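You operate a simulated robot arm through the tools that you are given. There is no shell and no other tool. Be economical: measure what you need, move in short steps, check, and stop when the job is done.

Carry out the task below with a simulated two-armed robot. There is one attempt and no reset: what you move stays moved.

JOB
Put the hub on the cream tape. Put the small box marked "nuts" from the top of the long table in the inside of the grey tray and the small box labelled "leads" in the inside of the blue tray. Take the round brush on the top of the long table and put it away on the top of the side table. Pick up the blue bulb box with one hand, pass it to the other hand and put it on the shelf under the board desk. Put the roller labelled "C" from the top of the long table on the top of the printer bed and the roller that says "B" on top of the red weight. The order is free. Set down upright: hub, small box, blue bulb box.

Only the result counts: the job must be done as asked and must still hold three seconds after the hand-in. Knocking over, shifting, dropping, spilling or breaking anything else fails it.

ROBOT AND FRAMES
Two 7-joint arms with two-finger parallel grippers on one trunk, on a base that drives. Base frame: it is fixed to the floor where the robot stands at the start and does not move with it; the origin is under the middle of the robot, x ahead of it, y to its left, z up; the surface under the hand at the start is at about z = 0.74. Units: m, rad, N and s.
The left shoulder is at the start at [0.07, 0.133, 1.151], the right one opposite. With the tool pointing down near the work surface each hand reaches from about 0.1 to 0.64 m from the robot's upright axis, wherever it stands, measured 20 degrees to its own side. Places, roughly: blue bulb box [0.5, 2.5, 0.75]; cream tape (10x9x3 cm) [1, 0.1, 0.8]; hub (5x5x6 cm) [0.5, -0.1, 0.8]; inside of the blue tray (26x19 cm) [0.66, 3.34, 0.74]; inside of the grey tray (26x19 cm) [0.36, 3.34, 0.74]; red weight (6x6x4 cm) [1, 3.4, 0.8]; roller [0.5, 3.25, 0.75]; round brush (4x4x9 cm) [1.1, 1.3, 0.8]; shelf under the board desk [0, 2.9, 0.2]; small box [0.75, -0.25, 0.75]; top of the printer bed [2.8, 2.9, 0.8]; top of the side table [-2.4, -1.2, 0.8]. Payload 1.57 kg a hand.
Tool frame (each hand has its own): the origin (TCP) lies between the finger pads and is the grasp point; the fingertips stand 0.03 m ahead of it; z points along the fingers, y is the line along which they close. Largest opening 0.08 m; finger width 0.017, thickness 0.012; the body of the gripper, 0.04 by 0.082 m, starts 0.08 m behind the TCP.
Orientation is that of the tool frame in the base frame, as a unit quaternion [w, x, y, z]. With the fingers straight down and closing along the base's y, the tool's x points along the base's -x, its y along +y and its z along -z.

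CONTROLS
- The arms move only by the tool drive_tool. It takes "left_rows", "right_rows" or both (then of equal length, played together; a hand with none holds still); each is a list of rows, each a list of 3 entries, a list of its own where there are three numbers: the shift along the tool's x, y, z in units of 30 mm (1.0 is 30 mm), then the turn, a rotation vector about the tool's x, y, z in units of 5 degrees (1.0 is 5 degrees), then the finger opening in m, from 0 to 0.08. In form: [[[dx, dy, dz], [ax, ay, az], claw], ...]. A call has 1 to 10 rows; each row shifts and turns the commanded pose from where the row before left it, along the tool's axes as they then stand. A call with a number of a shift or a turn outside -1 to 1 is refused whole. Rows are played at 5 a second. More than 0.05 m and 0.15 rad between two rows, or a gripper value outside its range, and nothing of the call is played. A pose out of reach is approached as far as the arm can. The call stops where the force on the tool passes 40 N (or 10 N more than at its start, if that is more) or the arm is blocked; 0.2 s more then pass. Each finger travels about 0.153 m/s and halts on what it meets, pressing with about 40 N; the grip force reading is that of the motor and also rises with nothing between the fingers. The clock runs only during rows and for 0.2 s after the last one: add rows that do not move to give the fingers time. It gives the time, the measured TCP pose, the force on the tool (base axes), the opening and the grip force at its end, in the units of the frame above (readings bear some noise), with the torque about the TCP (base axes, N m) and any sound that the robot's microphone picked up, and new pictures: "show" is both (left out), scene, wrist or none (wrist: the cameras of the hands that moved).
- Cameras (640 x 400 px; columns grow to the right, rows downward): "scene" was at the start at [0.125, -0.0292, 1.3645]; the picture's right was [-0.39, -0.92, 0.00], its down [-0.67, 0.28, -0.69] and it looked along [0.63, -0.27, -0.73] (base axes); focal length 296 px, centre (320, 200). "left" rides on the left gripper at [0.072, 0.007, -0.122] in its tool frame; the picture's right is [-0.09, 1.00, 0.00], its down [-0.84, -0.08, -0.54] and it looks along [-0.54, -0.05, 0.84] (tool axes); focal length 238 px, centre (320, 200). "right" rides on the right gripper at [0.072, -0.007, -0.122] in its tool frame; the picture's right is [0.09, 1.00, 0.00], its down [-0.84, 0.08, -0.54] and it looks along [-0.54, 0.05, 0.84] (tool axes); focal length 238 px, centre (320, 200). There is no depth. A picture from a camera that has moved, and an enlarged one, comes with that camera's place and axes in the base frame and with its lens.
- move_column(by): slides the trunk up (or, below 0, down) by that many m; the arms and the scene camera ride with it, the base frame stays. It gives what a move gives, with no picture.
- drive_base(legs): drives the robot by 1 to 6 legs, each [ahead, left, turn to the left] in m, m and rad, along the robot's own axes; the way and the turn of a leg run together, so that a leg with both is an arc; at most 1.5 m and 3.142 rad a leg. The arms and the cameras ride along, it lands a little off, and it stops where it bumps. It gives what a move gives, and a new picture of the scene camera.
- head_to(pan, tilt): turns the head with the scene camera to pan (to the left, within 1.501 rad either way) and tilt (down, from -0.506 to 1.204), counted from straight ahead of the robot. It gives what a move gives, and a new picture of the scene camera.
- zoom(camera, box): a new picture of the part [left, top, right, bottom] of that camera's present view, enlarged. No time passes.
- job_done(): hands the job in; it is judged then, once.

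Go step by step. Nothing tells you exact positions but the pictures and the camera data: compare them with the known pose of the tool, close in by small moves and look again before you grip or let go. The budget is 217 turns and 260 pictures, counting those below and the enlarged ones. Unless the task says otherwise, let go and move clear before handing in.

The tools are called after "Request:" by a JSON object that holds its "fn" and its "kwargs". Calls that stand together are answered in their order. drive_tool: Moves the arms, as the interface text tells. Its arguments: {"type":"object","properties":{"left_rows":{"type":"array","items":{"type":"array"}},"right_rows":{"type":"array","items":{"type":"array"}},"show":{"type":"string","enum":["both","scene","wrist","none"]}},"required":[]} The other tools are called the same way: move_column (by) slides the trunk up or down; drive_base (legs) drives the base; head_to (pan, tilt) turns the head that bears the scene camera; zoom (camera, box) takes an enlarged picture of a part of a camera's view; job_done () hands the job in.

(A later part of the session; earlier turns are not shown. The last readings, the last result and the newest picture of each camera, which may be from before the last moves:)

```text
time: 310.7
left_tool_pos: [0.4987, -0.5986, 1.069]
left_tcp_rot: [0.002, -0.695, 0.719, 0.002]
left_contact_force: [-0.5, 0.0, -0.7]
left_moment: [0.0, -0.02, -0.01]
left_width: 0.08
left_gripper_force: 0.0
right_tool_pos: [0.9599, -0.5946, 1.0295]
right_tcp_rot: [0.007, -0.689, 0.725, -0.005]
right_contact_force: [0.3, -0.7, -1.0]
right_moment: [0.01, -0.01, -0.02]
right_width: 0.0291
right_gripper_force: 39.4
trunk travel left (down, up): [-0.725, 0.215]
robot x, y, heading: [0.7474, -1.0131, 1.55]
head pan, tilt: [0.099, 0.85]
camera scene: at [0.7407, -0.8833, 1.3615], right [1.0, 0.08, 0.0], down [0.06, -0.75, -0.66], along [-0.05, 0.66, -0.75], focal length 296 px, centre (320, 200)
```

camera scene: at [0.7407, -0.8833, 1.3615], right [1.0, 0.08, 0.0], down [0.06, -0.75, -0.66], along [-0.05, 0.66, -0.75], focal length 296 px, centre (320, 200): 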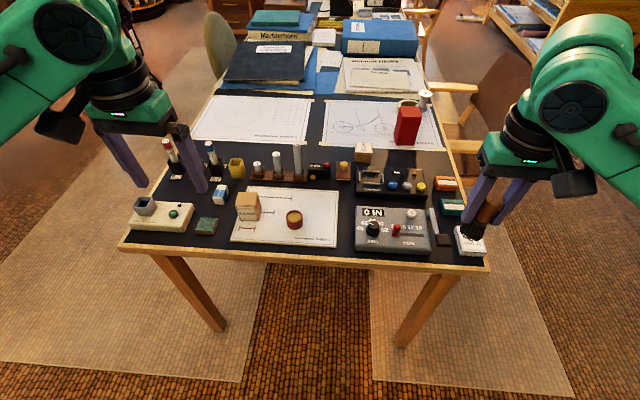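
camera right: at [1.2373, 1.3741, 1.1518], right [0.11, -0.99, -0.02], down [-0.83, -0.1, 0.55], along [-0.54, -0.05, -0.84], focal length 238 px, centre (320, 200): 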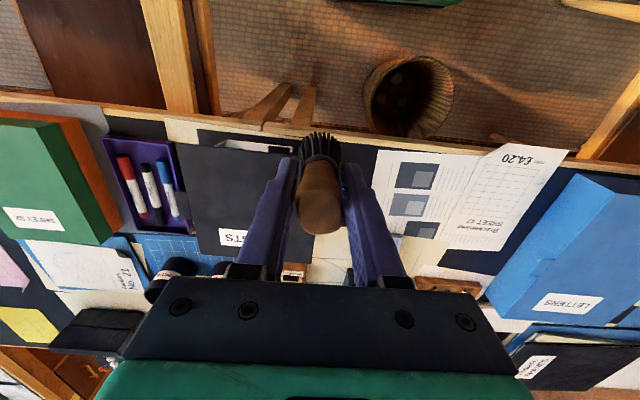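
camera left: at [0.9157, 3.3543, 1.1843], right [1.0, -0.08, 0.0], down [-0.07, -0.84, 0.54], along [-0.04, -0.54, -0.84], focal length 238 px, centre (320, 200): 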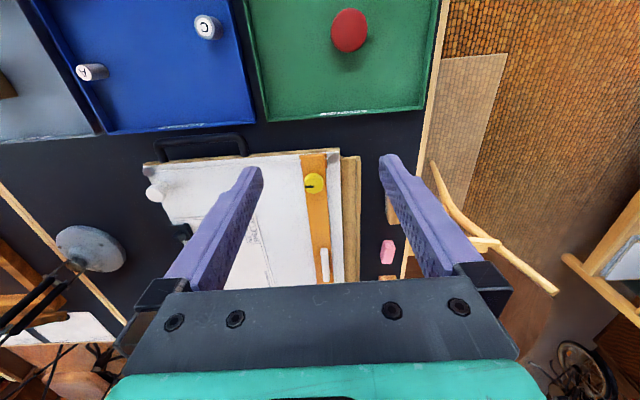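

LEADS at about (0.52, -0.41). Nudge forward 8 cm, then hover the left hand above.

Request:
{"fn": "drive_base", "kwargs": {"legs": [[0.1, 0, 0]]}}

Request:
{"fn": "drive_tool", "kwargs": {"left_rows": [[[-0.6, -0.1, 0.6], [0, 0, 0], 0.08], [[-0.6, -0.1, 0.6], [0, 0, 0], 0.08], [[-0.6, -0.1, 0.8], [0, 0, 0], 0.08], [[-0.3, -0.1, 0.8], [0, 0, 0], 0.08], [[0, 0, 0.8], [0, 0, 0], 0.08]], "show": "wrist"}}

```text
time: 311.8
left_tool_pos: [0.5007, -0.5022, 1.0702]
left_tcp_rot: [0.002, -0.694, 0.72, 0.001]
left_contact_force: [0.5, -0.7, 0.4]
left_moment: [0.0, 0.02, 0.0]
left_width: 0.0801
left_gripper_force: 0.0
right_tool_pos: [0.9608, -0.4973, 1.0312]
right_tcp_rot: [0.008, -0.69, 0.724, -0.004]
right_contact_force: [-0.2, 0.7, -0.9]
right_moment: [-0.05, 0.01, -0.03]
right_width: 0.0293
right_gripper_force: 38.8
trunk travel left (down, up): [-0.725, 0.215]
robot x, y, heading: [0.7476, -0.9163, 1.552]
head pan, tilt: [0.099, 0.85]
camera scene: at [0.7426, -0.7863, 1.3616], right [1.0, 0.08, 0.0], down [0.06, -0.75, -0.66], along [-0.05, 0.66, -0.75], focal length 296 px, centre (320, 200)
```

scene: 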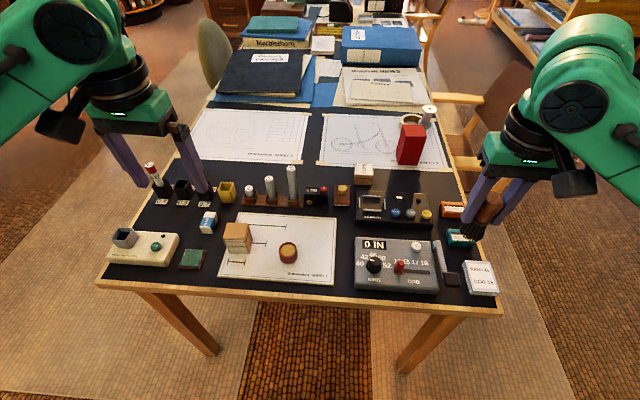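

```text
time: 313.0
left_tool_pos: [0.5147, -0.437, 0.9619]
left_tcp_rot: [0.001, -0.695, 0.719, 0.002]
left_contact_force: [0.1, -0.4, -0.6]
left_moment: [0.04, 0.0, 0.03]
left_width: 0.0799
left_gripper_force: 0.1
right_tool_pos: [0.9615, -0.4961, 1.0296]
right_tcp_rot: [0.007, -0.69, 0.724, -0.005]
right_contact_force: [0.0, 0.5, -0.6]
right_moment: [0.02, 0.02, -0.01]
right_width: 0.0294
right_gripper_force: 39.2
trunk travel left (down, up): [-0.725, 0.215]
robot x, y, heading: [0.7448, -0.9149, 1.55]
head pan, tilt: [0.099, 0.85]
camera left: at [0.504, -0.5082, 1.0822], right [-0.99, 0.13, 0.0], down [0.11, 0.83, 0.55], along [0.07, 0.54, -0.84], focal length 238 px, centre (320, 200)
```

left: 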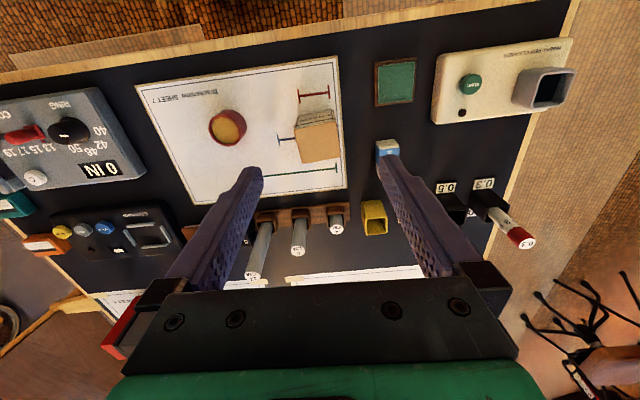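

LEADS box centre ≈ (0.517, -0.408), slightly rotated. Align, descend partway and check.

Request:
{"fn": "drive_tool", "kwargs": {"left_rows": [[[-0.5, 0, 0.5], [0, 0, -0.75], 0.068], [[-0.47, 0, 0.5], [0, 0, -0.75], 0.068], [[0, 0, 1], [0, 0, 0], 0.068], [[0, 0, 1], [0, 0, 0], 0.068]], "show": "wrist"}}

```text
time: 314.0
left_tool_pos: [0.5148, -0.4068, 0.8725]
left_tcp_rot: [-0.001, 0.741, -0.672, -0.001]
left_contact_force: [0.5, 0.2, -0.5]
left_moment: [0.0, -0.01, 0.01]
left_width: 0.0679
left_gripper_force: 0.0
right_tool_pos: [0.9616, -0.4955, 1.0281]
right_tcp_rot: [0.007, -0.69, 0.724, -0.005]
right_contact_force: [0.0, -0.4, -0.4]
right_moment: [0.01, -0.04, -0.01]
right_width: 0.0291
right_gripper_force: 39.0
trunk travel left (down, up): [-0.725, 0.215]
robot x, y, heading: [0.7465, -0.9127, 1.551]
head pan, tilt: [0.099, 0.85]
camera left: at [0.5139, -0.4785, 0.9934], right [-1.0, 0.0, 0.0], down [0.0, 0.84, 0.54], along [0.0, 0.54, -0.84], focal length 238 px, centre (320, 200)
```

left: 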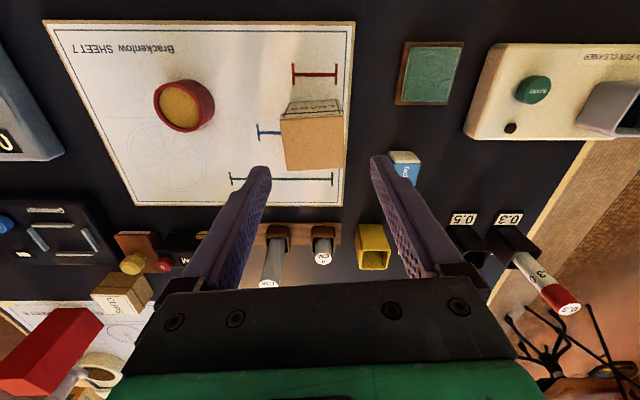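

Request:
{"fn": "drive_tool", "kwargs": {"left_rows": [[[0.25, 0, 0.3], [0, 0, -0.8], 0.068], [[0, 0, 0.8], [0, 0, -0.8], 0.068], [[0, 0, 0.9], [0, 0, 0], 0.068], [[0, 0, 0.8], [0, 0, 0], 0.068]], "show": "wrist"}}

```text
time: 315.0
left_tool_pos: [0.5159, -0.416, 0.7888]
left_tcp_rot: [-0.001, 0.785, -0.619, -0.002]
left_contact_force: [-0.3, 0.5, -0.7]
left_moment: [0.04, -0.02, -0.03]
left_width: 0.0679
left_gripper_force: 0.1
right_tool_pos: [0.9623, -0.4959, 1.0286]
right_tcp_rot: [0.007, -0.69, 0.724, -0.004]
right_contact_force: [0.6, -0.6, -1.0]
right_moment: [0.0, 0.0, -0.01]
right_width: 0.0293
right_gripper_force: 38.9
trunk travel left (down, up): [-0.725, 0.215]
robot x, y, heading: [0.7487, -0.9161, 1.544]
head pan, tilt: [0.099, 0.85]
camera left: at [0.5256, -0.4868, 0.9102], right [-0.99, -0.14, 0.0], down [-0.12, 0.83, 0.54], along [-0.08, 0.54, -0.84], focal length 238 px, centre (320, 200)
```

left: 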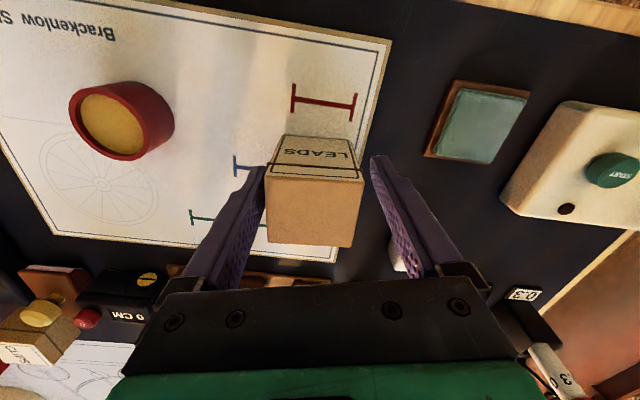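

Request:
{"fn": "drive_tool", "kwargs": {"left_rows": [[[0, -0.1, 0], [0, 0, 0], 0.068], [[0, 0, 0], [0, 0, 0], 0.0], [[0, 0, 0], [0, 0, 0], 0.0], [[0, 0, 0], [0, 0, 0], 0.0], [[0, 0, -0.8], [0, 0, 0], 0.0], [[0, 0, -1], [0, 0, 0], 0.0], [[0, 0, -1], [0, 0, 0], 0.0], [[0, 0, -1], [0, 0, 0], 0.0], [[0, 0, -1], [0, 0, 0], 0.0], [[0, 0, -1], [0, 0, 0], 0.0]], "show": "wrist"}}

```text
time: 317.2
left_tool_pos: [0.5204, -0.4152, 0.9614]
left_tcp_rot: [-0.001, 0.786, -0.619, -0.002]
left_contact_force: [0.2, 0.0, -1.0]
left_moment: [-0.03, 0.02, 0.04]
left_width: 0.052
left_gripper_force: 40.0
right_tool_pos: [0.9616, -0.496, 1.0285]
right_tcp_rot: [0.008, -0.69, 0.724, -0.004]
right_contact_force: [0.0, -0.4, -1.0]
right_moment: [0.01, 0.02, -0.03]
right_width: 0.0292
right_gripper_force: 39.8
trunk travel left (down, up): [-0.725, 0.215]
robot x, y, heading: [0.7455, -0.9125, 1.551]
head pan, tilt: [0.099, 0.85]
camera left: at [0.5285, -0.4868, 1.0822], right [-0.99, -0.14, 0.0], down [-0.12, 0.83, 0.54], along [-0.08, 0.54, -0.84], focal length 238 px, centre (320, 200)
```

left: 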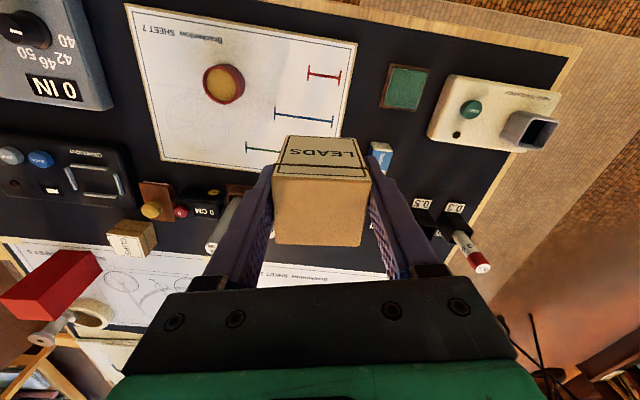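

LEADS is held. Raise, then back off, turn west and drive toward the side table.

Request:
{"fn": "drive_tool", "kwargs": {"left_rows": [[[0.5, 0, -1], [0, 0, 0.8], 0.0], [[0.8, 0, -1], [0, 0, 0.8], 0.0], [[0.8, 0, -1], [0, 0, 0.8], 0.0], [[0.8, 0, 0], [0, 0, 0.7], 0.0]], "show": "none"}}

Request:
{"fn": "drive_base", "kwargs": {"legs": [[-0.25, 0, 0], [0, 0, 1.6], [1.4, 0, 0], [0.6, 0, 0]]}}

Request:
{"fn": "head_to", "kwargs": {"pan": 0.0, "tilt": 0.6}}

```text
time: 318.2
left_tool_pos: [0.5304, -0.5045, 1.0524]
left_tcp_rot: [0.001, -0.694, 0.72, 0.001]
left_contact_force: [-0.3, 0.1, -0.7]
left_moment: [0.01, 0.02, -0.01]
left_width: 0.0519
left_gripper_force: 40.3
right_tool_pos: [0.9611, -0.4977, 1.0295]
right_tcp_rot: [0.008, -0.69, 0.723, -0.005]
right_contact_force: [-0.5, 0.1, -1.4]
right_moment: [0.02, -0.04, -0.01]
right_width: 0.0293
right_gripper_force: 39.0
trunk travel left (down, up): [-0.725, 0.215]
robot x, y, heading: [0.7464, -0.9146, 1.55]
head pan, tilt: [0.099, 0.85]
```

```text
time: 333.6
left_tool_pos: [-1.6895, -1.4003, 1.0511]
left_tcp_rot: [0.0, 1.0, -0.008, -0.001]
left_contact_force: [-0.2, 0.1, -1.5]
left_moment: [-0.01, 0.02, -0.01]
left_width: 0.0498
left_gripper_force: 40.2
right_tool_pos: [-1.7043, -0.9698, 1.03]
right_tcp_rot: [-0.009, 1.0, -0.015, -0.002]
right_contact_force: [0.3, 0.9, -0.9]
right_moment: [-0.02, 0.0, 0.0]
right_width: 0.0289
right_gripper_force: 38.5
trunk travel left (down, up): [-0.725, 0.215]
robot x, y, heading: [-1.2815, -1.1794, 3.138]
head pan, tilt: [0.099, 0.85]
camera scene: at [-1.4077, -1.1827, 1.3615], right [-0.1, 1.0, 0.0], down [0.75, 0.07, -0.66], along [-0.66, -0.06, -0.75], focal length 296 px, centre (320, 200)
```

scene: 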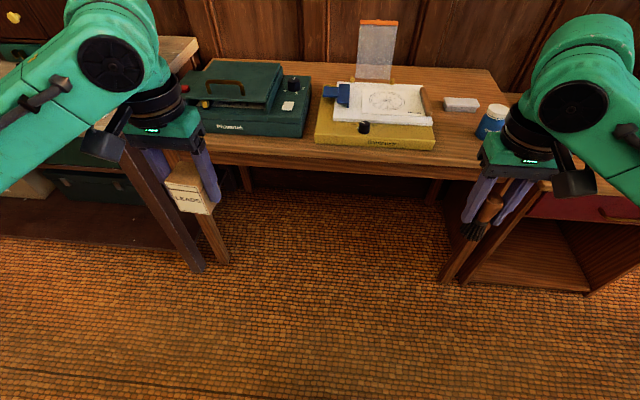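

```text
time: 334.4
left_tool_pos: [-1.6889, -1.4003, 1.0514]
left_tcp_rot: [0.0, 1.0, -0.007, -0.002]
left_contact_force: [0.0, -0.3, -1.5]
left_moment: [-0.02, 0.02, 0.03]
left_width: 0.0501
left_gripper_force: 39.8
right_tool_pos: [-1.7054, -0.9696, 1.03]
right_tcp_rot: [-0.009, 1.0, -0.015, -0.001]
right_contact_force: [-1.1, -1.0, -0.6]
right_moment: [0.0, 0.03, -0.01]
right_width: 0.029
right_gripper_force: 38.6
trunk travel left (down, up): [-0.725, 0.215]
robot x, y, heading: [-1.2806, -1.1774, 3.144]
head pan, tilt: [0.0, 0.6]
camera scene: at [-1.4191, -1.1749, 1.3823], right [0.0, 1.0, 0.0], down [0.57, 0.0, -0.82], along [-0.82, 0.0, -0.57], focal length 296 px, centre (320, 200)
```

scene: 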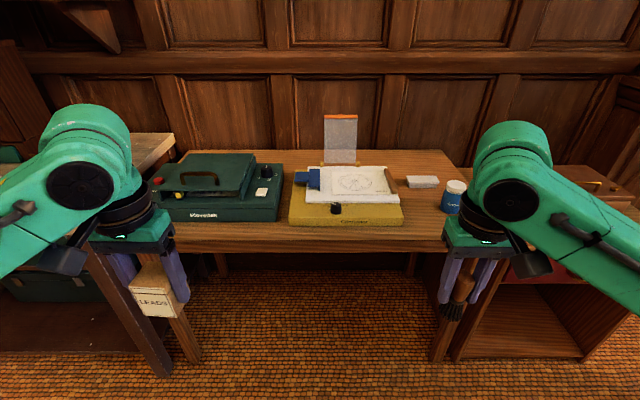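

The side table is ahead; there's a free spot right of the yellow device near (-2.20, -0.83). Drive closer.

Request:
{"fn": "drive_base", "kwargs": {"legs": [[0, -0.16, 0], [0.4, 0, 0]]}}

Request:
{"fn": "head_to", "kwargs": {"pan": -0.25, "tilt": 0.85}}

```text
time: 337.9
left_tool_pos: [-2.0878, -1.2366, 1.0516]
left_tcp_rot: [-0.001, 1.0, -0.01, -0.001]
left_contact_force: [-0.1, 0.7, -0.5]
left_moment: [-0.01, 0.0, 0.02]
left_width: 0.0496
left_gripper_force: 40.0
right_tool_pos: [-2.1002, -0.8048, 1.0295]
right_tcp_rot: [-0.009, 1.0, -0.017, -0.002]
right_contact_force: [0.5, -0.7, -1.3]
right_moment: [0.02, 0.01, 0.02]
right_width: 0.029
right_gripper_force: 39.0
trunk travel left (down, up): [-0.725, 0.215]
robot x, y, heading: [-1.6765, -1.0128, 3.133]
head pan, tilt: [0.0, 0.6]
camera scene: at [-1.8155, -1.0101, 1.3825], right [0.01, 1.0, 0.0], down [0.56, 0.0, -0.83], along [-0.83, 0.01, -0.56], focal length 296 px, centre (320, 200)
```

scene: 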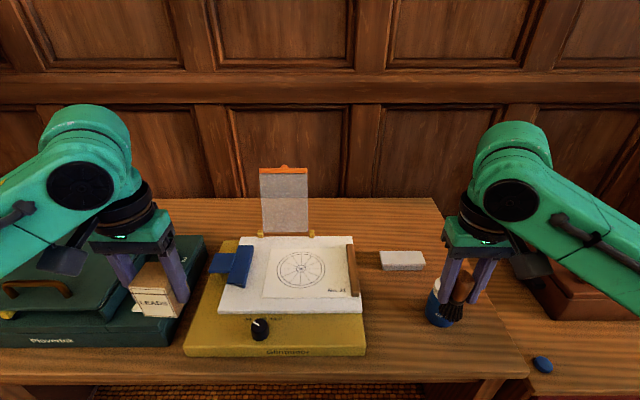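

```text
time: 338.6
left_tool_pos: [-2.0875, -1.2351, 1.0527]
left_tcp_rot: [-0.001, 1.0, -0.009, -0.002]
left_contact_force: [-0.1, -0.1, -1.3]
left_moment: [0.0, -0.03, -0.03]
left_width: 0.0497
left_gripper_force: 40.1
right_tool_pos: [-2.101, -0.8037, 1.0284]
right_tcp_rot: [-0.009, 1.0, -0.017, -0.001]
right_contact_force: [0.9, -0.3, 0.1]
right_moment: [-0.01, 0.0, -0.03]
right_width: 0.0293
right_gripper_force: 38.9
trunk travel left (down, up): [-0.725, 0.215]
robot x, y, heading: [-1.6793, -1.0112, 3.135]
head pan, tilt: [-0.25, 0.85]
camera scene: at [-1.804, -0.991, 1.3615], right [0.25, 0.97, 0.0], down [0.73, -0.19, -0.66], along [-0.64, 0.17, -0.75], focal length 296 px, centre (320, 200)
```

scene: 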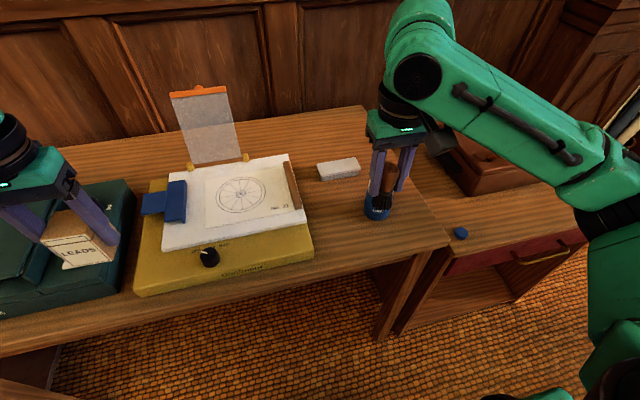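

Lower the brush over the free spot at about (-2.215, -0.82).

Request:
{"fn": "drive_tool", "kwargs": {"right_rows": [[[-0.95, 0.17, 0], [0, 0, 0], 0.0], [[-0.95, 0.17, 0], [0, 0, 0], 0.0], [[-0.95, 0.17, 0], [0, 0, 0], 0.0], [[-0.95, 0.17, 0], [0, 0, 0], 0.0], [[0, 0, 1], [0, 0, 0], 0.0], [[0, 0, 1], [0, 0, 0], 0.0], [[0, 0, 1], [0, 0, 0], 0.0], [[0, 0, 1], [0, 0, 0], 0.0]]}}

Request:
{"fn": "zoom", "kwargs": {"camera": "scene", "box": [290, 140, 450, 260]}}

```text
time: 340.4
left_tool_pos: [-2.0882, -1.2348, 1.0518]
left_tcp_rot: [0.0, 1.0, -0.01, -0.002]
left_contact_force: [-0.8, 0.5, -0.5]
left_moment: [0.0, -0.02, 0.01]
left_width: 0.0496
left_gripper_force: 40.2
right_tool_pos: [-2.2169, -0.8192, 0.9078]
right_tcp_rot: [-0.008, 1.0, -0.016, -0.001]
right_contact_force: [0.5, 0.6, -1.8]
right_moment: [0.01, 0.01, 0.0]
right_width: 0.0291
right_gripper_force: 38.6
trunk travel left (down, up): [-0.725, 0.215]
robot x, y, heading: [-1.6842, -1.014, 3.136]
head pan, tilt: [-0.25, 0.85]
camera scene: at [-1.804, -0.9905, 1.3615], right [0.25, 0.97, 0.0], down [0.73, -0.19, -0.66], along [-0.64, 0.17, -0.75], focal length 296 px, centre (320, 200)
camera right: at [-2.1446, -0.8177, 1.0297], right [0.06, -1.0, -0.02], down [-0.84, -0.06, 0.54], along [-0.54, -0.02, -0.84], focal length 238 px, centre (320, 200)
```

scene: 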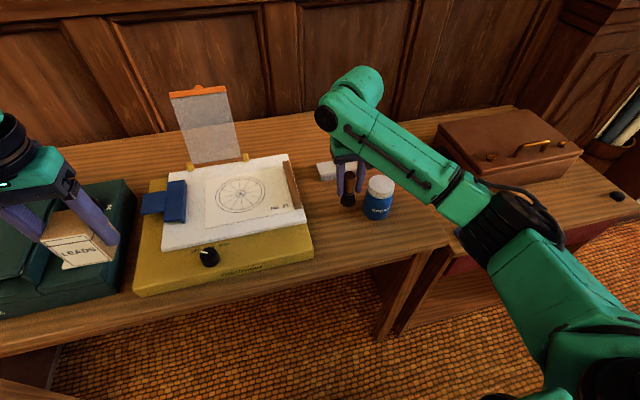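
right: 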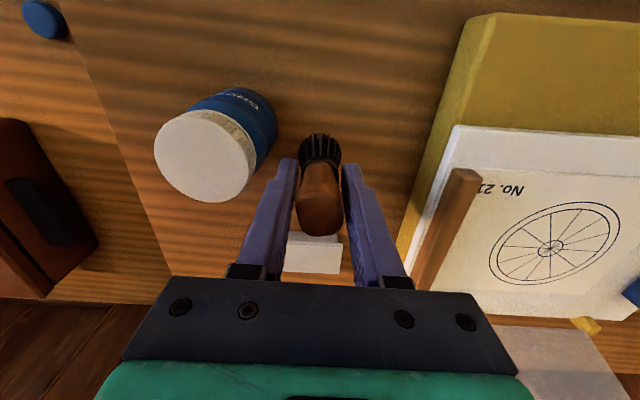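

```text
3.33 times, centred on (370, 200) of scene
camera zoom: at [-1.804, -0.9905, 1.3615], right [0.25, 0.97, 0.0], down [0.73, -0.19, -0.66], along [-0.64, 0.17, -0.75], focal length 985 px, centre (153, 200)
```

zoom: 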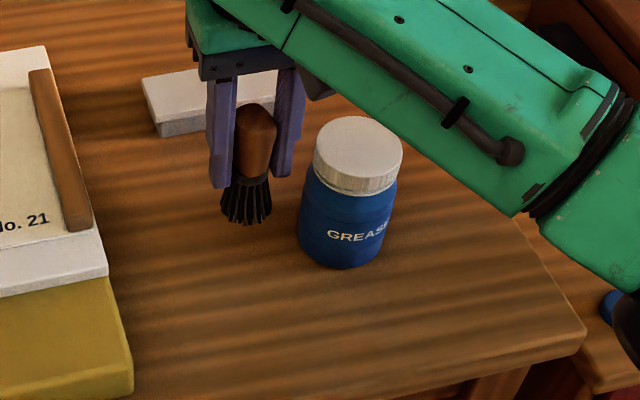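

A bit close to the grease jar; shift 1.5 cm away and 2.5 cm forward, then lower.

Request:
{"fn": "drive_tool", "kwargs": {"right_rows": [[[0.8, 0.5, 0], [0, 0, 0], 0.0], [[0, 0, 0.8], [0, 0, 0], 0.0], [[0, 0, 0.7], [0, 0, 0], 0.0], [[0, 0, 0.2], [0, 0, 0], 0.0], [[0, 0, 0], [0, 0, 0], 0.0]], "show": "wrist"}}

Request:
{"fn": "zoom", "kwargs": {"camera": "scene", "box": [290, 140, 450, 260]}}

```text
time: 341.6
left_tool_pos: [-2.086, -1.2356, 1.0535]
left_tcp_rot: [-0.001, 1.0, -0.009, -0.003]
left_contact_force: [-0.1, 0.4, -1.3]
left_moment: [0.04, 0.0, 0.01]
left_width: 0.0496
left_gripper_force: 40.1
right_tool_pos: [-2.1927, -0.8334, 0.8629]
right_tcp_rot: [-0.008, 1.0, -0.017, -0.008]
right_contact_force: [-7.0, 4.4, 28.1]
right_moment: [0.15, 0.25, -0.03]
right_width: 0.0292
right_gripper_force: 38.6
trunk travel left (down, up): [-0.725, 0.215]
robot x, y, heading: [-1.6813, -1.0116, 3.139]
head pan, tilt: [-0.25, 0.85]
camera right: at [-2.119, -0.8326, 0.9844], right [0.06, -1.0, -0.02], down [-0.83, -0.06, 0.55], along [-0.55, -0.02, -0.83], focal length 238 px, centre (320, 200)
```

right: 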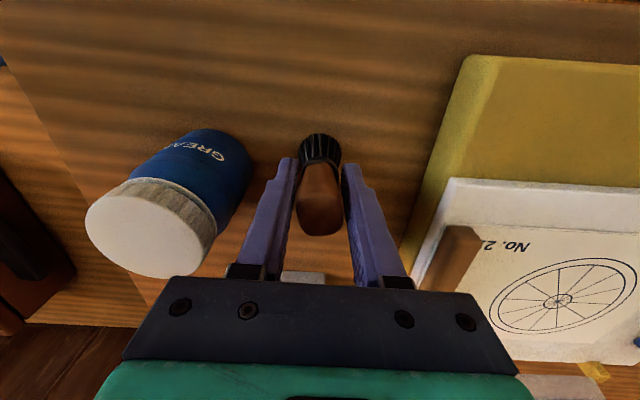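

```text
3.33 times, centred on (370, 200) of scene
camera zoom: at [-1.7999, -0.9916, 1.3623], right [0.25, 0.97, 0.0], down [0.72, -0.19, -0.66], along [-0.64, 0.17, -0.75], focal length 985 px, centre (153, 200)
```

zoom: 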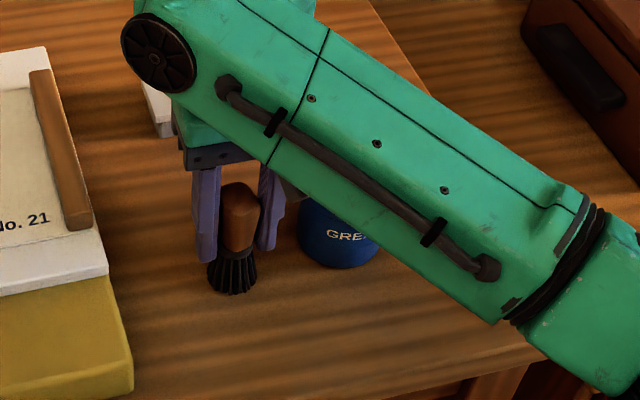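

Contact with the table. Ease up, open moderately, rise straight.

Request:
{"fn": "drive_tool", "kwargs": {"right_rows": [[[0, 0, -0.12], [0, 0, 0], 0.0], [[0, 0, 0], [0, 0, 0], 0.035], [[0, 0, 0], [0, 0, 0], 0.046], [[0, 0, 0], [0, 0, 0], 0.046], [[0, 0, -1], [0, 0, 0], 0.046], [[0, 0, -1], [0, 0, 0], 0.046], [[0, 0, -1], [0, 0, 0], 0.046], [[0, 0, -1], [0, 0, 0], 0.046], [[0, 0, -1], [0, 0, 0], 0.046], [[0, 0, -1], [0, 0, 0], 0.046]], "show": "both"}}

```text
time: 343.8
left_tool_pos: [-2.0879, -1.2342, 1.051]
left_tcp_rot: [0.001, 1.0, -0.01, -0.001]
left_contact_force: [0.6, 0.7, -0.9]
left_moment: [-0.01, 0.0, 0.02]
left_width: 0.0492
left_gripper_force: 40.1
right_tool_pos: [-2.1913, -0.8371, 1.043]
right_tcp_rot: [-0.009, 1.0, -0.016, -0.001]
right_contact_force: [0.1, 0.1, 1.1]
right_moment: [-0.01, 0.0, -0.03]
right_width: 0.0459
right_gripper_force: 0.1
trunk travel left (down, up): [-0.725, 0.215]
robot x, y, heading: [-1.6793, -1.0128, 3.138]
head pan, tilt: [-0.25, 0.85]
camera scene: at [-1.8029, -0.9912, 1.3615], right [0.25, 0.97, 0.0], down [0.73, -0.19, -0.66], along [-0.64, 0.17, -0.75], focal length 296 px, centre (320, 200)
camera right: at [-2.1177, -0.836, 1.1651], right [0.06, -1.0, -0.02], down [-0.84, -0.06, 0.54], along [-0.54, -0.02, -0.84], focal length 238 px, centre (320, 200)
```

scene: 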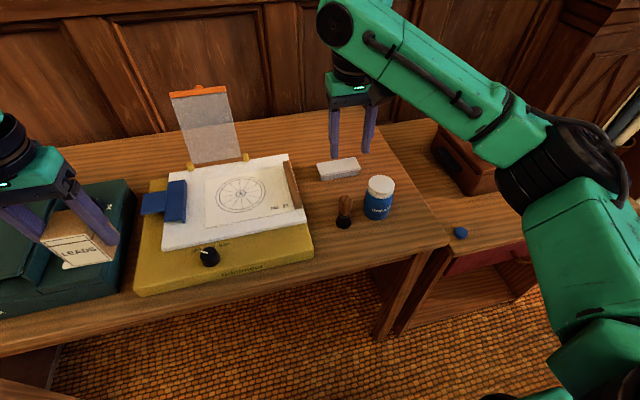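
right: 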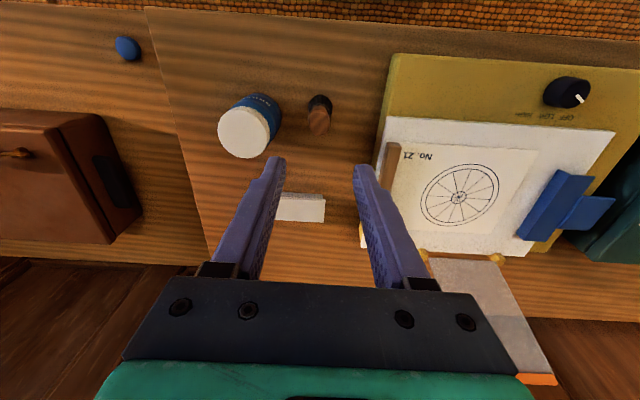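

The brush stands on the side table. Check the LEADS box's hold in the left hand.

Request:
{"fn": "zoom", "kwargs": {"camera": "left", "box": [160, 80, 480, 300]}}

Request:
{"fn": "drive_tool", "kwargs": {"right_rows": [[[1, 0, 0], [0, 0, 0], 0.08], [[1, 0, 0], [0, 0, 0], 0.08], [[1, 0, 0], [0, 0, 0], 0.08]], "show": "none"}}

Request:
{"fn": "drive_base", "kwargs": {"legs": [[-0.4, 0.12, 0], [-1.4, 0, 0], [-1.5, 0, 0], [-0.4, 0, 0]]}}

```text
1.82 times, centred on (320, 190) of left
camera zoom: at [-2.0163, -1.242, 1.1725], right [-0.11, -0.99, 0.0], down [-0.83, 0.09, 0.55], along [-0.54, 0.06, -0.84], focal length 433 px, centre (320, 218)
```

zoom: 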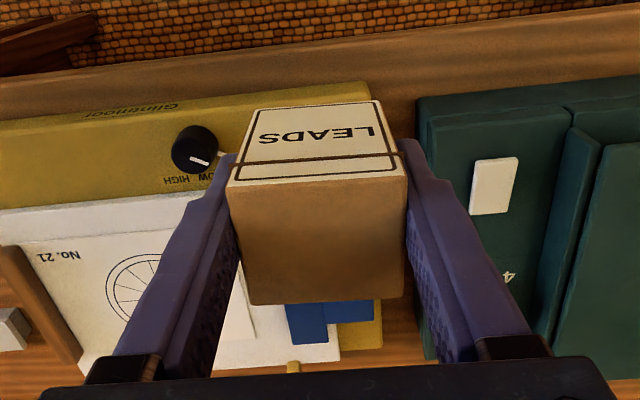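

```text
time: 344.6
left_tool_pos: [-2.0864, -1.2348, 1.0511]
left_tcp_rot: [0.0, 1.0, -0.01, -0.002]
left_contact_force: [-0.5, 0.1, -0.4]
left_moment: [-0.01, -0.01, 0.01]
left_width: 0.0495
left_gripper_force: 39.8
right_tool_pos: [-2.1016, -0.84, 1.0419]
right_tcp_rot: [-0.009, 1.0, -0.016, -0.001]
right_contact_force: [-0.8, -0.6, 0.2]
right_moment: [-0.02, 0.0, -0.01]
right_width: 0.08
right_gripper_force: 0.1
trunk travel left (down, up): [-0.725, 0.215]
robot x, y, heading: [-1.6816, -1.0132, 3.133]
head pan, tilt: [-0.25, 0.85]
```

```text
time: 363.0
left_tool_pos: [1.6275, -1.3509, 1.0518]
left_tcp_rot: [0.0, 1.0, -0.011, -0.001]
left_contact_force: [-0.2, -0.3, -1.2]
left_moment: [0.0, -0.01, -0.02]
left_width: 0.0496
left_gripper_force: 40.4
right_tool_pos: [1.617, -0.9555, 1.0396]
right_tcp_rot: [-0.009, 1.0, -0.02, -0.002]
right_contact_force: [0.3, 0.3, -0.4]
right_moment: [0.0, -0.03, -0.03]
right_width: 0.0797
right_gripper_force: 0.1
trunk travel left (down, up): [-0.725, 0.215]
robot x, y, heading: [2.0394, -1.1311, 3.132]
head pan, tilt: [-0.25, 0.85]
camera scene: at [1.9136, -1.1084, 1.3614], right [0.26, 0.97, 0.0], down [0.73, -0.19, -0.66], along [-0.64, 0.17, -0.75], focal length 296 px, centre (320, 200)
```

scene: 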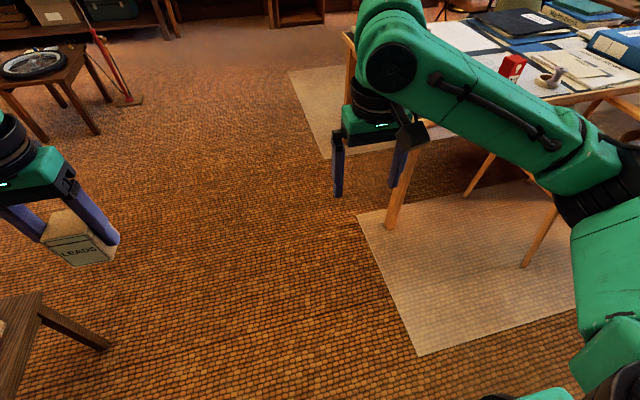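

Good. Drive up the lane to the trays' east side (y≈3.3).

Request:
{"fn": "drive_base", "kwargs": {"legs": [[0, -1.45, 0], [0.05, -1.45, 0], [0.05, -1.45, 0]]}}

Request:
{"fn": "head_to", "kwargs": {"pan": 0.0, "tilt": 0.7}}

```text
time: 384.0
left_tool_pos: [1.683, 3.0481, 1.0514]
left_tcp_rot: [0.001, 1.0, -0.017, -0.001]
left_contact_force: [0.3, -0.1, -1.3]
left_moment: [0.0, 0.01, -0.03]
left_width: 0.0493
left_gripper_force: 39.7
right_tool_pos: [1.6752, 3.4433, 1.0415]
right_tcp_rot: [-0.009, 1.0, -0.023, -0.002]
right_contact_force: [-0.1, 0.4, 0.5]
right_moment: [-0.03, -0.02, 0.03]
right_width: 0.0801
right_gripper_force: 0.1
trunk travel left (down, up): [-0.725, 0.215]
robot x, y, heading: [2.093, 3.2608, 3.116]
head pan, tilt: [-0.25, 0.85]
camera scene: at [1.9702, 3.2875, 1.3615], right [0.27, 0.96, 0.0], down [0.72, -0.2, -0.66], along [-0.64, 0.18, -0.75], focal length 296 px, centre (320, 200)
```

scene: 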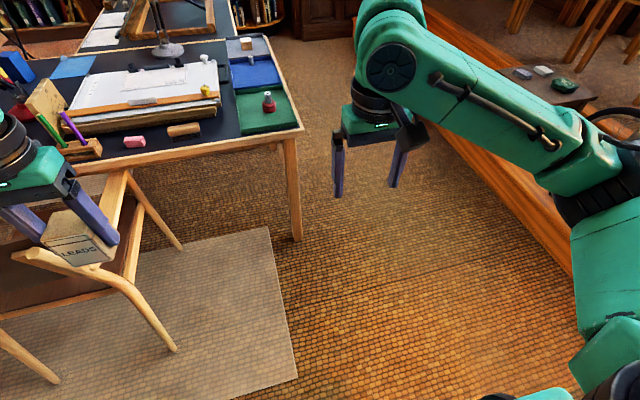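

```text
time: 384.8
left_tool_pos: [1.6824, 3.0478, 1.0513]
left_tcp_rot: [0.001, 1.0, -0.017, -0.001]
left_contact_force: [1.0, 0.7, -1.2]
left_moment: [-0.01, -0.01, 0.0]
left_width: 0.0493
left_gripper_force: 40.1
right_tool_pos: [1.6744, 3.4441, 1.041]
right_tcp_rot: [-0.008, 1.0, -0.024, -0.002]
right_contact_force: [0.4, -0.5, 0.6]
right_moment: [0.02, -0.01, 0.01]
right_width: 0.0801
right_gripper_force: 0.1
trunk travel left (down, up): [-0.725, 0.215]
robot x, y, heading: [2.0935, 3.2644, 3.116]
head pan, tilt: [0.0, 0.7]
camera scene: at [1.9606, 3.2688, 1.3737], right [0.02, 1.0, 0.0], down [0.64, -0.01, -0.76], along [-0.76, 0.02, -0.64], focal length 296 px, centre (320, 200)
```

scene: 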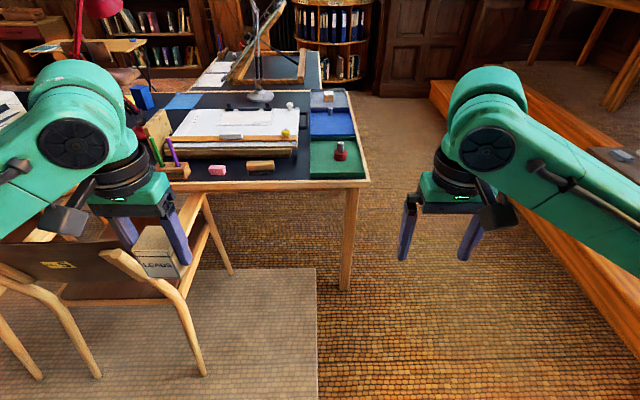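

I'll place it from the north end as before: go round, face the table and strafe to x≈0.6.

Request:
{"fn": "drive_base", "kwargs": {"legs": [[0.15, -0.76, 0], [0, 0, 1.58], [0, -1.3, 0], [0.2, 0, 0]]}}

Request:
{"fn": "head_to", "kwargs": {"pan": 0.0, "tilt": 0.9}}

```text
time: 386.7
left_tool_pos: [1.5993, 3.2514, 1.0513]
left_tcp_rot: [0.001, 0.994, -0.113, -0.002]
left_contact_force: [0.2, 0.5, -1.0]
left_moment: [-0.02, -0.02, 0.03]
left_width: 0.0496
left_gripper_force: 39.7
right_tool_pos: [1.669, 3.6408, 1.041]
right_tcp_rot: [-0.008, 0.993, -0.12, -0.002]
right_contact_force: [-0.3, -0.2, 0.0]
right_moment: [-0.02, -0.02, 0.01]
right_width: 0.0801
right_gripper_force: 0.0
trunk travel left (down, up): [-0.725, 0.215]
robot x, y, heading: [2.0477, 3.3817, 2.927]
head pan, tilt: [0.0, 0.7]
stopped in leg 1: the robot was blocked; the commanded pose is now the measured one
camera scene: at [1.9143, 3.4156, 1.3737], right [0.21, 0.98, 0.0], down [0.63, -0.14, -0.76], along [-0.75, 0.16, -0.64], focal length 296 px, centre (320, 200)
```

scene: 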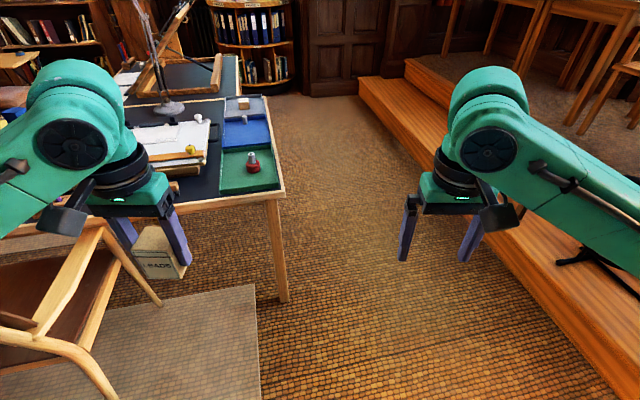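

```text
time: 387.4
left_tool_pos: [1.5985, 3.252, 1.0526]
left_tcp_rot: [0.001, 0.994, -0.114, -0.003]
left_contact_force: [-0.7, 0.2, -0.7]
left_moment: [-0.03, -0.01, 0.0]
left_width: 0.0495
left_gripper_force: 40.2
right_tool_pos: [1.668, 3.6423, 1.0407]
right_tcp_rot: [-0.008, 0.993, -0.121, -0.002]
right_contact_force: [-0.4, 1.3, -0.2]
right_moment: [0.01, -0.04, 0.0]
right_width: 0.0801
right_gripper_force: 0.1
trunk travel left (down, up): [-0.725, 0.215]
robot x, y, heading: [2.0433, 3.3906, 2.922]
head pan, tilt: [0.0, 0.901]
camera scene: at [1.9227, 3.414, 1.3575], right [0.22, 0.98, 0.0], down [0.77, -0.17, -0.62], along [-0.61, 0.13, -0.78], focal length 296 px, centre (320, 200)
```

scene: 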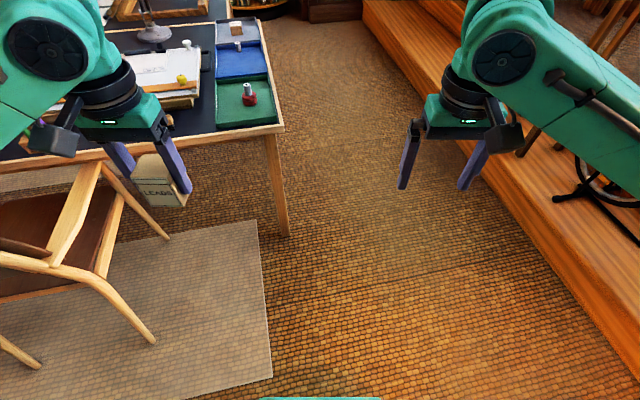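

The base was blocked — likely by the socket strip on the floor. Look to the right-rear.

Request:
{"fn": "head_to", "kwargs": {"pan": -1.5, "tilt": 1.15}}

```text
time: 389.0
left_tool_pos: [1.5992, 3.2513, 1.0515]
left_tcp_rot: [0.001, 0.994, -0.114, -0.002]
left_contact_force: [-1.4, -0.7, -1.9]
left_moment: [-0.02, 0.01, -0.02]
left_width: 0.0496
left_gripper_force: 40.3
right_tool_pos: [1.6684, 3.6419, 1.04]
right_tcp_rot: [-0.009, 0.993, -0.12, -0.002]
right_contact_force: [0.6, -0.9, -0.5]
right_moment: [0.02, 0.02, -0.01]
right_width: 0.08
right_gripper_force: 0.1
trunk travel left (down, up): [-0.725, 0.215]
robot x, y, heading: [2.0429, 3.3867, 2.922]
head pan, tilt: [-1.499, 1.15]
camera scene: at [2.0058, 3.4556, 1.3407], right [0.99, -0.14, 0.0], down [-0.13, -0.9, -0.41], along [0.06, 0.4, -0.91], focal length 296 px, centre (320, 200)
```

scene: 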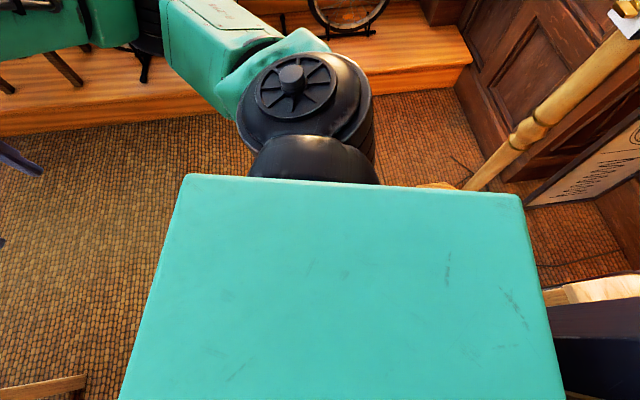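

Move forward away from it, then look back.

Request:
{"fn": "drive_base", "kwargs": {"legs": [[0.33, 0, 0.2]]}}

Request:
{"fn": "drive_base", "kwargs": {"legs": [[0, -0.5, 0]]}}

```text
time: 391.2
left_tool_pos: [1.3115, 3.2046, 1.0535]
left_tcp_rot: [0.001, 1.0, -0.015, -0.003]
left_contact_force: [-0.4, 0.7, -0.7]
left_moment: [-0.01, 0.0, -0.01]
left_width: 0.0494
left_gripper_force: 39.8
right_tool_pos: [1.3028, 3.6013, 1.0419]
right_tcp_rot: [-0.008, 1.0, -0.022, -0.002]
right_contact_force: [0.2, -0.1, 0.6]
right_moment: [-0.01, -0.02, -0.02]
right_width: 0.0799
right_gripper_force: 0.1
trunk travel left (down, up): [-0.725, 0.215]
robot x, y, heading: [1.7228, 3.4194, 3.12]
head pan, tilt: [-1.499, 1.15]
camera scene: at [1.6707, 3.4845, 1.3407], right [1.0, 0.05, 0.0], down [0.05, -0.91, -0.41], along [-0.02, 0.41, -0.91], focal length 296 px, centre (320, 200)
```

scene: 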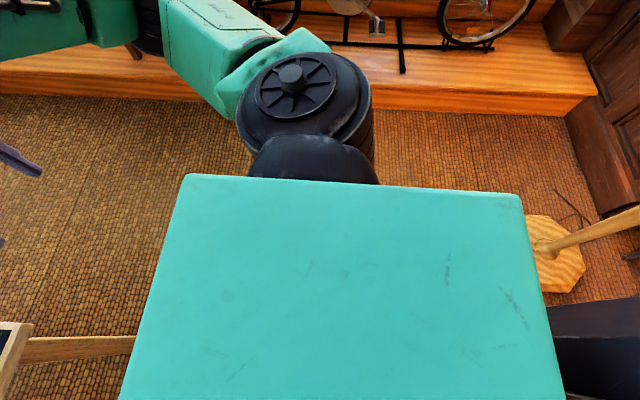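

```text
time: 394.2
left_tool_pos: [1.321, 3.7148, 1.0523]
left_tcp_rot: [0.0, 1.0, -0.02, -0.002]
left_contact_force: [-1.1, -0.8, -1.2]
left_moment: [0.0, 0.02, -0.03]
left_width: 0.0493
left_gripper_force: 40.3
right_tool_pos: [1.3156, 4.1092, 1.0407]
right_tcp_rot: [-0.009, 1.0, -0.027, -0.002]
right_contact_force: [-0.9, -0.4, 0.5]
right_moment: [0.01, 0.0, -0.02]
right_width: 0.0799
right_gripper_force: 0.1
trunk travel left (down, up): [-0.725, 0.215]
robot x, y, heading: [1.7348, 3.9242, 3.11]
head pan, tilt: [-1.499, 1.15]
camera scene: at [1.6828, 3.9898, 1.3407], right [1.0, 0.04, 0.0], down [0.04, -0.91, -0.41], along [-0.02, 0.41, -0.91], focal length 296 px, centre (320, 200)
```

scene: 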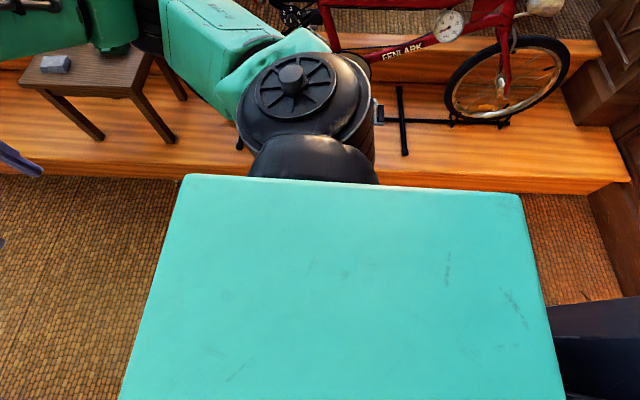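

Request:
{"fn": "drive_base", "kwargs": {"legs": [[0, 0, 1.6], [0, -0.4, 0]]}}

Request:
{"fn": "head_to", "kwargs": {"pan": 1.3, "tilt": 0.6}}

```text
time: 400.5
left_tool_pos: [1.5431, 3.5289, 1.0513]
left_tcp_rot: [0.002, 0.724, 0.689, -0.002]
left_contact_force: [-0.1, 0.1, -1.0]
left_moment: [-0.02, 0.01, 0.0]
left_width: 0.0492
left_gripper_force: 40.3
right_tool_pos: [1.1472, 3.5276, 1.041]
right_tcp_rot: [-0.004, 0.728, 0.685, -0.009]
right_contact_force: [-0.5, 0.1, -0.2]
right_moment: [0.03, 0.03, -0.02]
right_width: 0.0799
right_gripper_force: 0.1
trunk travel left (down, up): [-0.725, 0.215]
robot x, y, heading: [1.3323, 3.9447, -1.604]
head pan, tilt: [-1.499, 1.15]
camera scene: at [1.2734, 3.8932, 1.3407], right [-0.03, 1.0, 0.0], down [0.91, 0.03, -0.41], along [-0.41, -0.01, -0.91], focal length 296 px, centre (320, 200)
```

scene: 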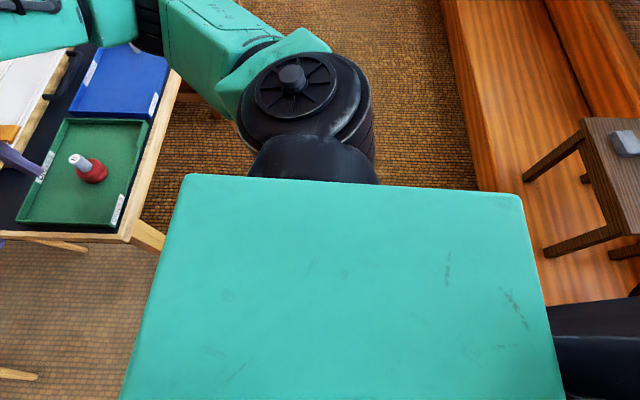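

```text
time: 402.9
left_tool_pos: [1.5431, 3.5283, 1.0521]
left_tcp_rot: [0.002, 0.724, 0.69, -0.002]
left_contact_force: [1.2, 0.6, -0.6]
left_moment: [0.02, 0.0, 0.0]
left_width: 0.0493
left_gripper_force: 40.1
right_tool_pos: [1.1476, 3.5264, 1.0407]
right_tcp_rot: [-0.006, 0.729, 0.684, -0.008]
right_contact_force: [-0.1, 0.4, 0.1]
right_moment: [-0.02, 0.05, 0.02]
right_width: 0.0802
right_gripper_force: 0.0
trunk travel left (down, up): [-0.725, 0.215]
robot x, y, heading: [1.3327, 3.9444, -1.607]
head pan, tilt: [1.3, 0.6]
camera scene: at [1.4163, 3.8684, 1.3824], right [-0.3, -0.95, 0.0], down [-0.54, 0.17, -0.82], along [0.79, -0.25, -0.57], focal length 296 px, centre (320, 200)
```

scene: 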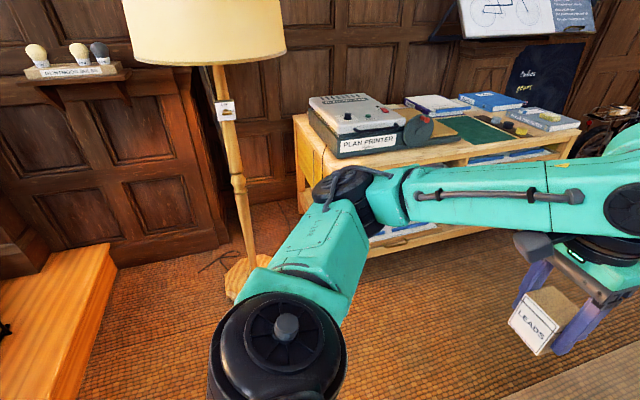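

The strip is hidden behind my arm; I'll check later. Continue to the blue tray.

Request:
{"fn": "drive_base", "kwargs": {"legs": [[0, -0.74, 0.03], [0.13, 0, 0]]}}

Request:
{"fn": "head_to", "kwargs": {"pan": 0.1, "tilt": 0.9}}

```text
time: 407.8
left_tool_pos: [0.8136, 3.4234, 1.0525]
left_tcp_rot: [0.003, 0.712, 0.703, -0.001]
left_contact_force: [0.1, 0.4, -1.1]
left_moment: [-0.04, -0.02, -0.01]
left_width: 0.0494
left_gripper_force: 40.3
right_tool_pos: [0.4198, 3.4073, 1.042]
right_tcp_rot: [-0.004, 0.716, 0.698, -0.009]
right_contact_force: [-0.5, -0.2, 0.1]
right_moment: [0.01, 0.01, 0.04]
right_width: 0.08
right_gripper_force: 0.0
trunk travel left (down, up): [-0.725, 0.215]
robot x, y, heading: [0.5932, 3.8293, -1.57]
head pan, tilt: [1.3, 0.6]
camera scene: at [0.6755, 3.7586, 1.3825], right [-0.27, -0.96, 0.0], down [-0.54, 0.15, -0.83], along [0.79, -0.22, -0.56], focal length 296 px, centre (320, 200)
```

scene: 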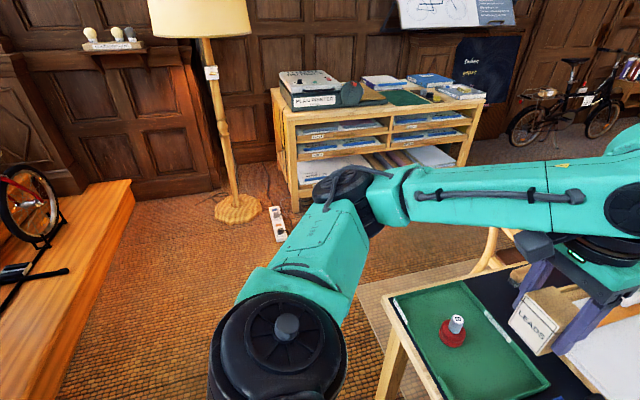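

```text
time: 409.2
left_tool_pos: [0.814, 3.4214, 1.0514]
left_tcp_rot: [0.001, 0.711, 0.703, -0.001]
left_contact_force: [-0.3, 0.0, -1.8]
left_moment: [-0.02, 0.01, 0.02]
left_width: 0.0492
left_gripper_force: 40.0
right_tool_pos: [0.4203, 3.4065, 1.0417]
right_tcp_rot: [-0.004, 0.716, 0.698, -0.008]
right_contact_force: [0.0, -0.5, -0.4]
right_moment: [0.01, -0.02, -0.05]
right_width: 0.08
right_gripper_force: 0.1
trunk travel left (down, up): [-0.725, 0.215]
robot x, y, heading: [0.589, 3.8327, -1.571]
head pan, tilt: [0.099, 0.901]
camera scene: at [0.5979, 3.7053, 1.3576], right [-1.0, -0.1, 0.0], down [-0.08, 0.78, -0.62], along [0.06, -0.62, -0.78], focal length 296 px, centre (320, 200)
```

scene: 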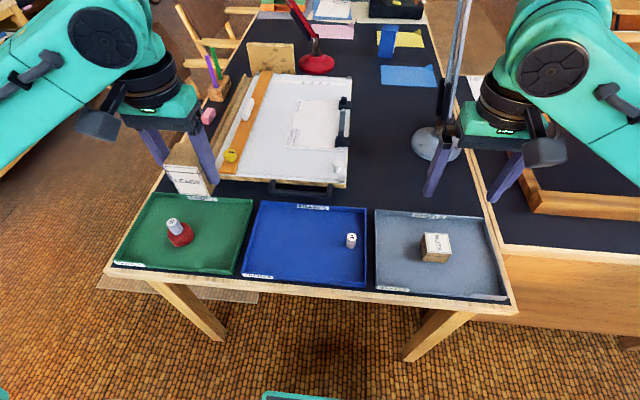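

The socket strip hasn't moved. Place LEADS into the left-middle part of the blue tray at about (0.71, 3.355).

Request:
{"fn": "drive_tool", "kwargs": {"left_rows": [[[-0.55, -0.87, 0.5], [0, 0, 0], 0.0], [[-0.55, -0.87, 0.5], [0, 0, 0], 0.0], [[-0.55, -0.87, 0.5], [0, 0, 0], 0.0], [[-0.55, -0.87, 0.5], [0, 0, 0], 0.0], [[0, 0, 1], [0, 0, 0], 0.0], [[0, 0, 1], [0, 0, 0], 0.0], [[0, 0, 1], [0, 0, 0], 0.0], [[0, 0, 1], [0, 0, 0], 0.0], [[0, 0, 1], [0, 0, 0], 0.0]]}}

```text
time: 411.2
left_tool_pos: [0.7099, 3.3561, 0.8412]
left_tcp_rot: [0.002, 0.711, 0.703, -0.002]
left_contact_force: [-0.5, 0.4, -1.1]
left_moment: [0.01, -0.02, -0.01]
left_width: 0.0494
left_gripper_force: 40.2
right_tool_pos: [0.4191, 3.4053, 1.0413]
right_tcp_rot: [-0.004, 0.716, 0.698, -0.008]
right_contact_force: [0.3, -0.2, -0.1]
right_moment: [0.0, -0.02, 0.0]
right_width: 0.08
right_gripper_force: 0.1
trunk travel left (down, up): [-0.725, 0.215]
robot x, y, heading: [0.5906, 3.8289, -1.569]
head pan, tilt: [0.099, 0.901]
camera scene: at [0.5976, 3.705, 1.3576], right [-1.0, -0.1, 0.0], down [-0.08, 0.78, -0.62], along [0.06, -0.62, -0.78], focal length 296 px, centre (320, 200)
camera left: at [0.7167, 3.4289, 0.9623], right [0.99, -0.1, 0.0], down [-0.09, -0.83, 0.55], along [-0.06, -0.54, -0.84], focal length 238 px, centre (320, 200)
```

scene: 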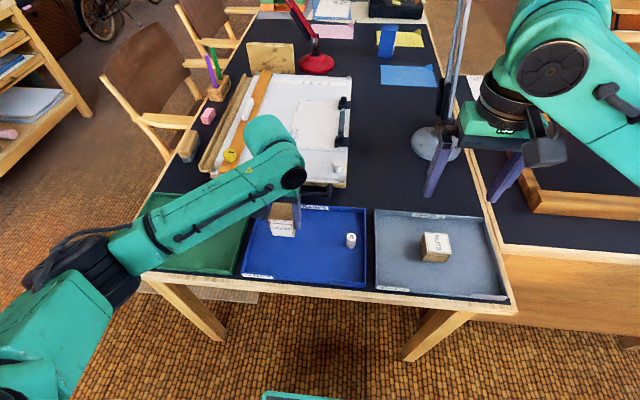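
left: 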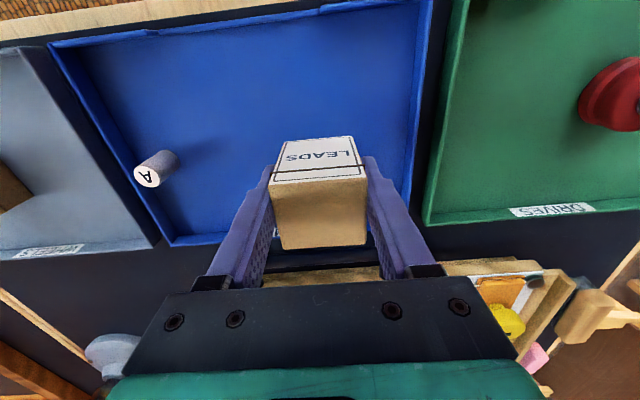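

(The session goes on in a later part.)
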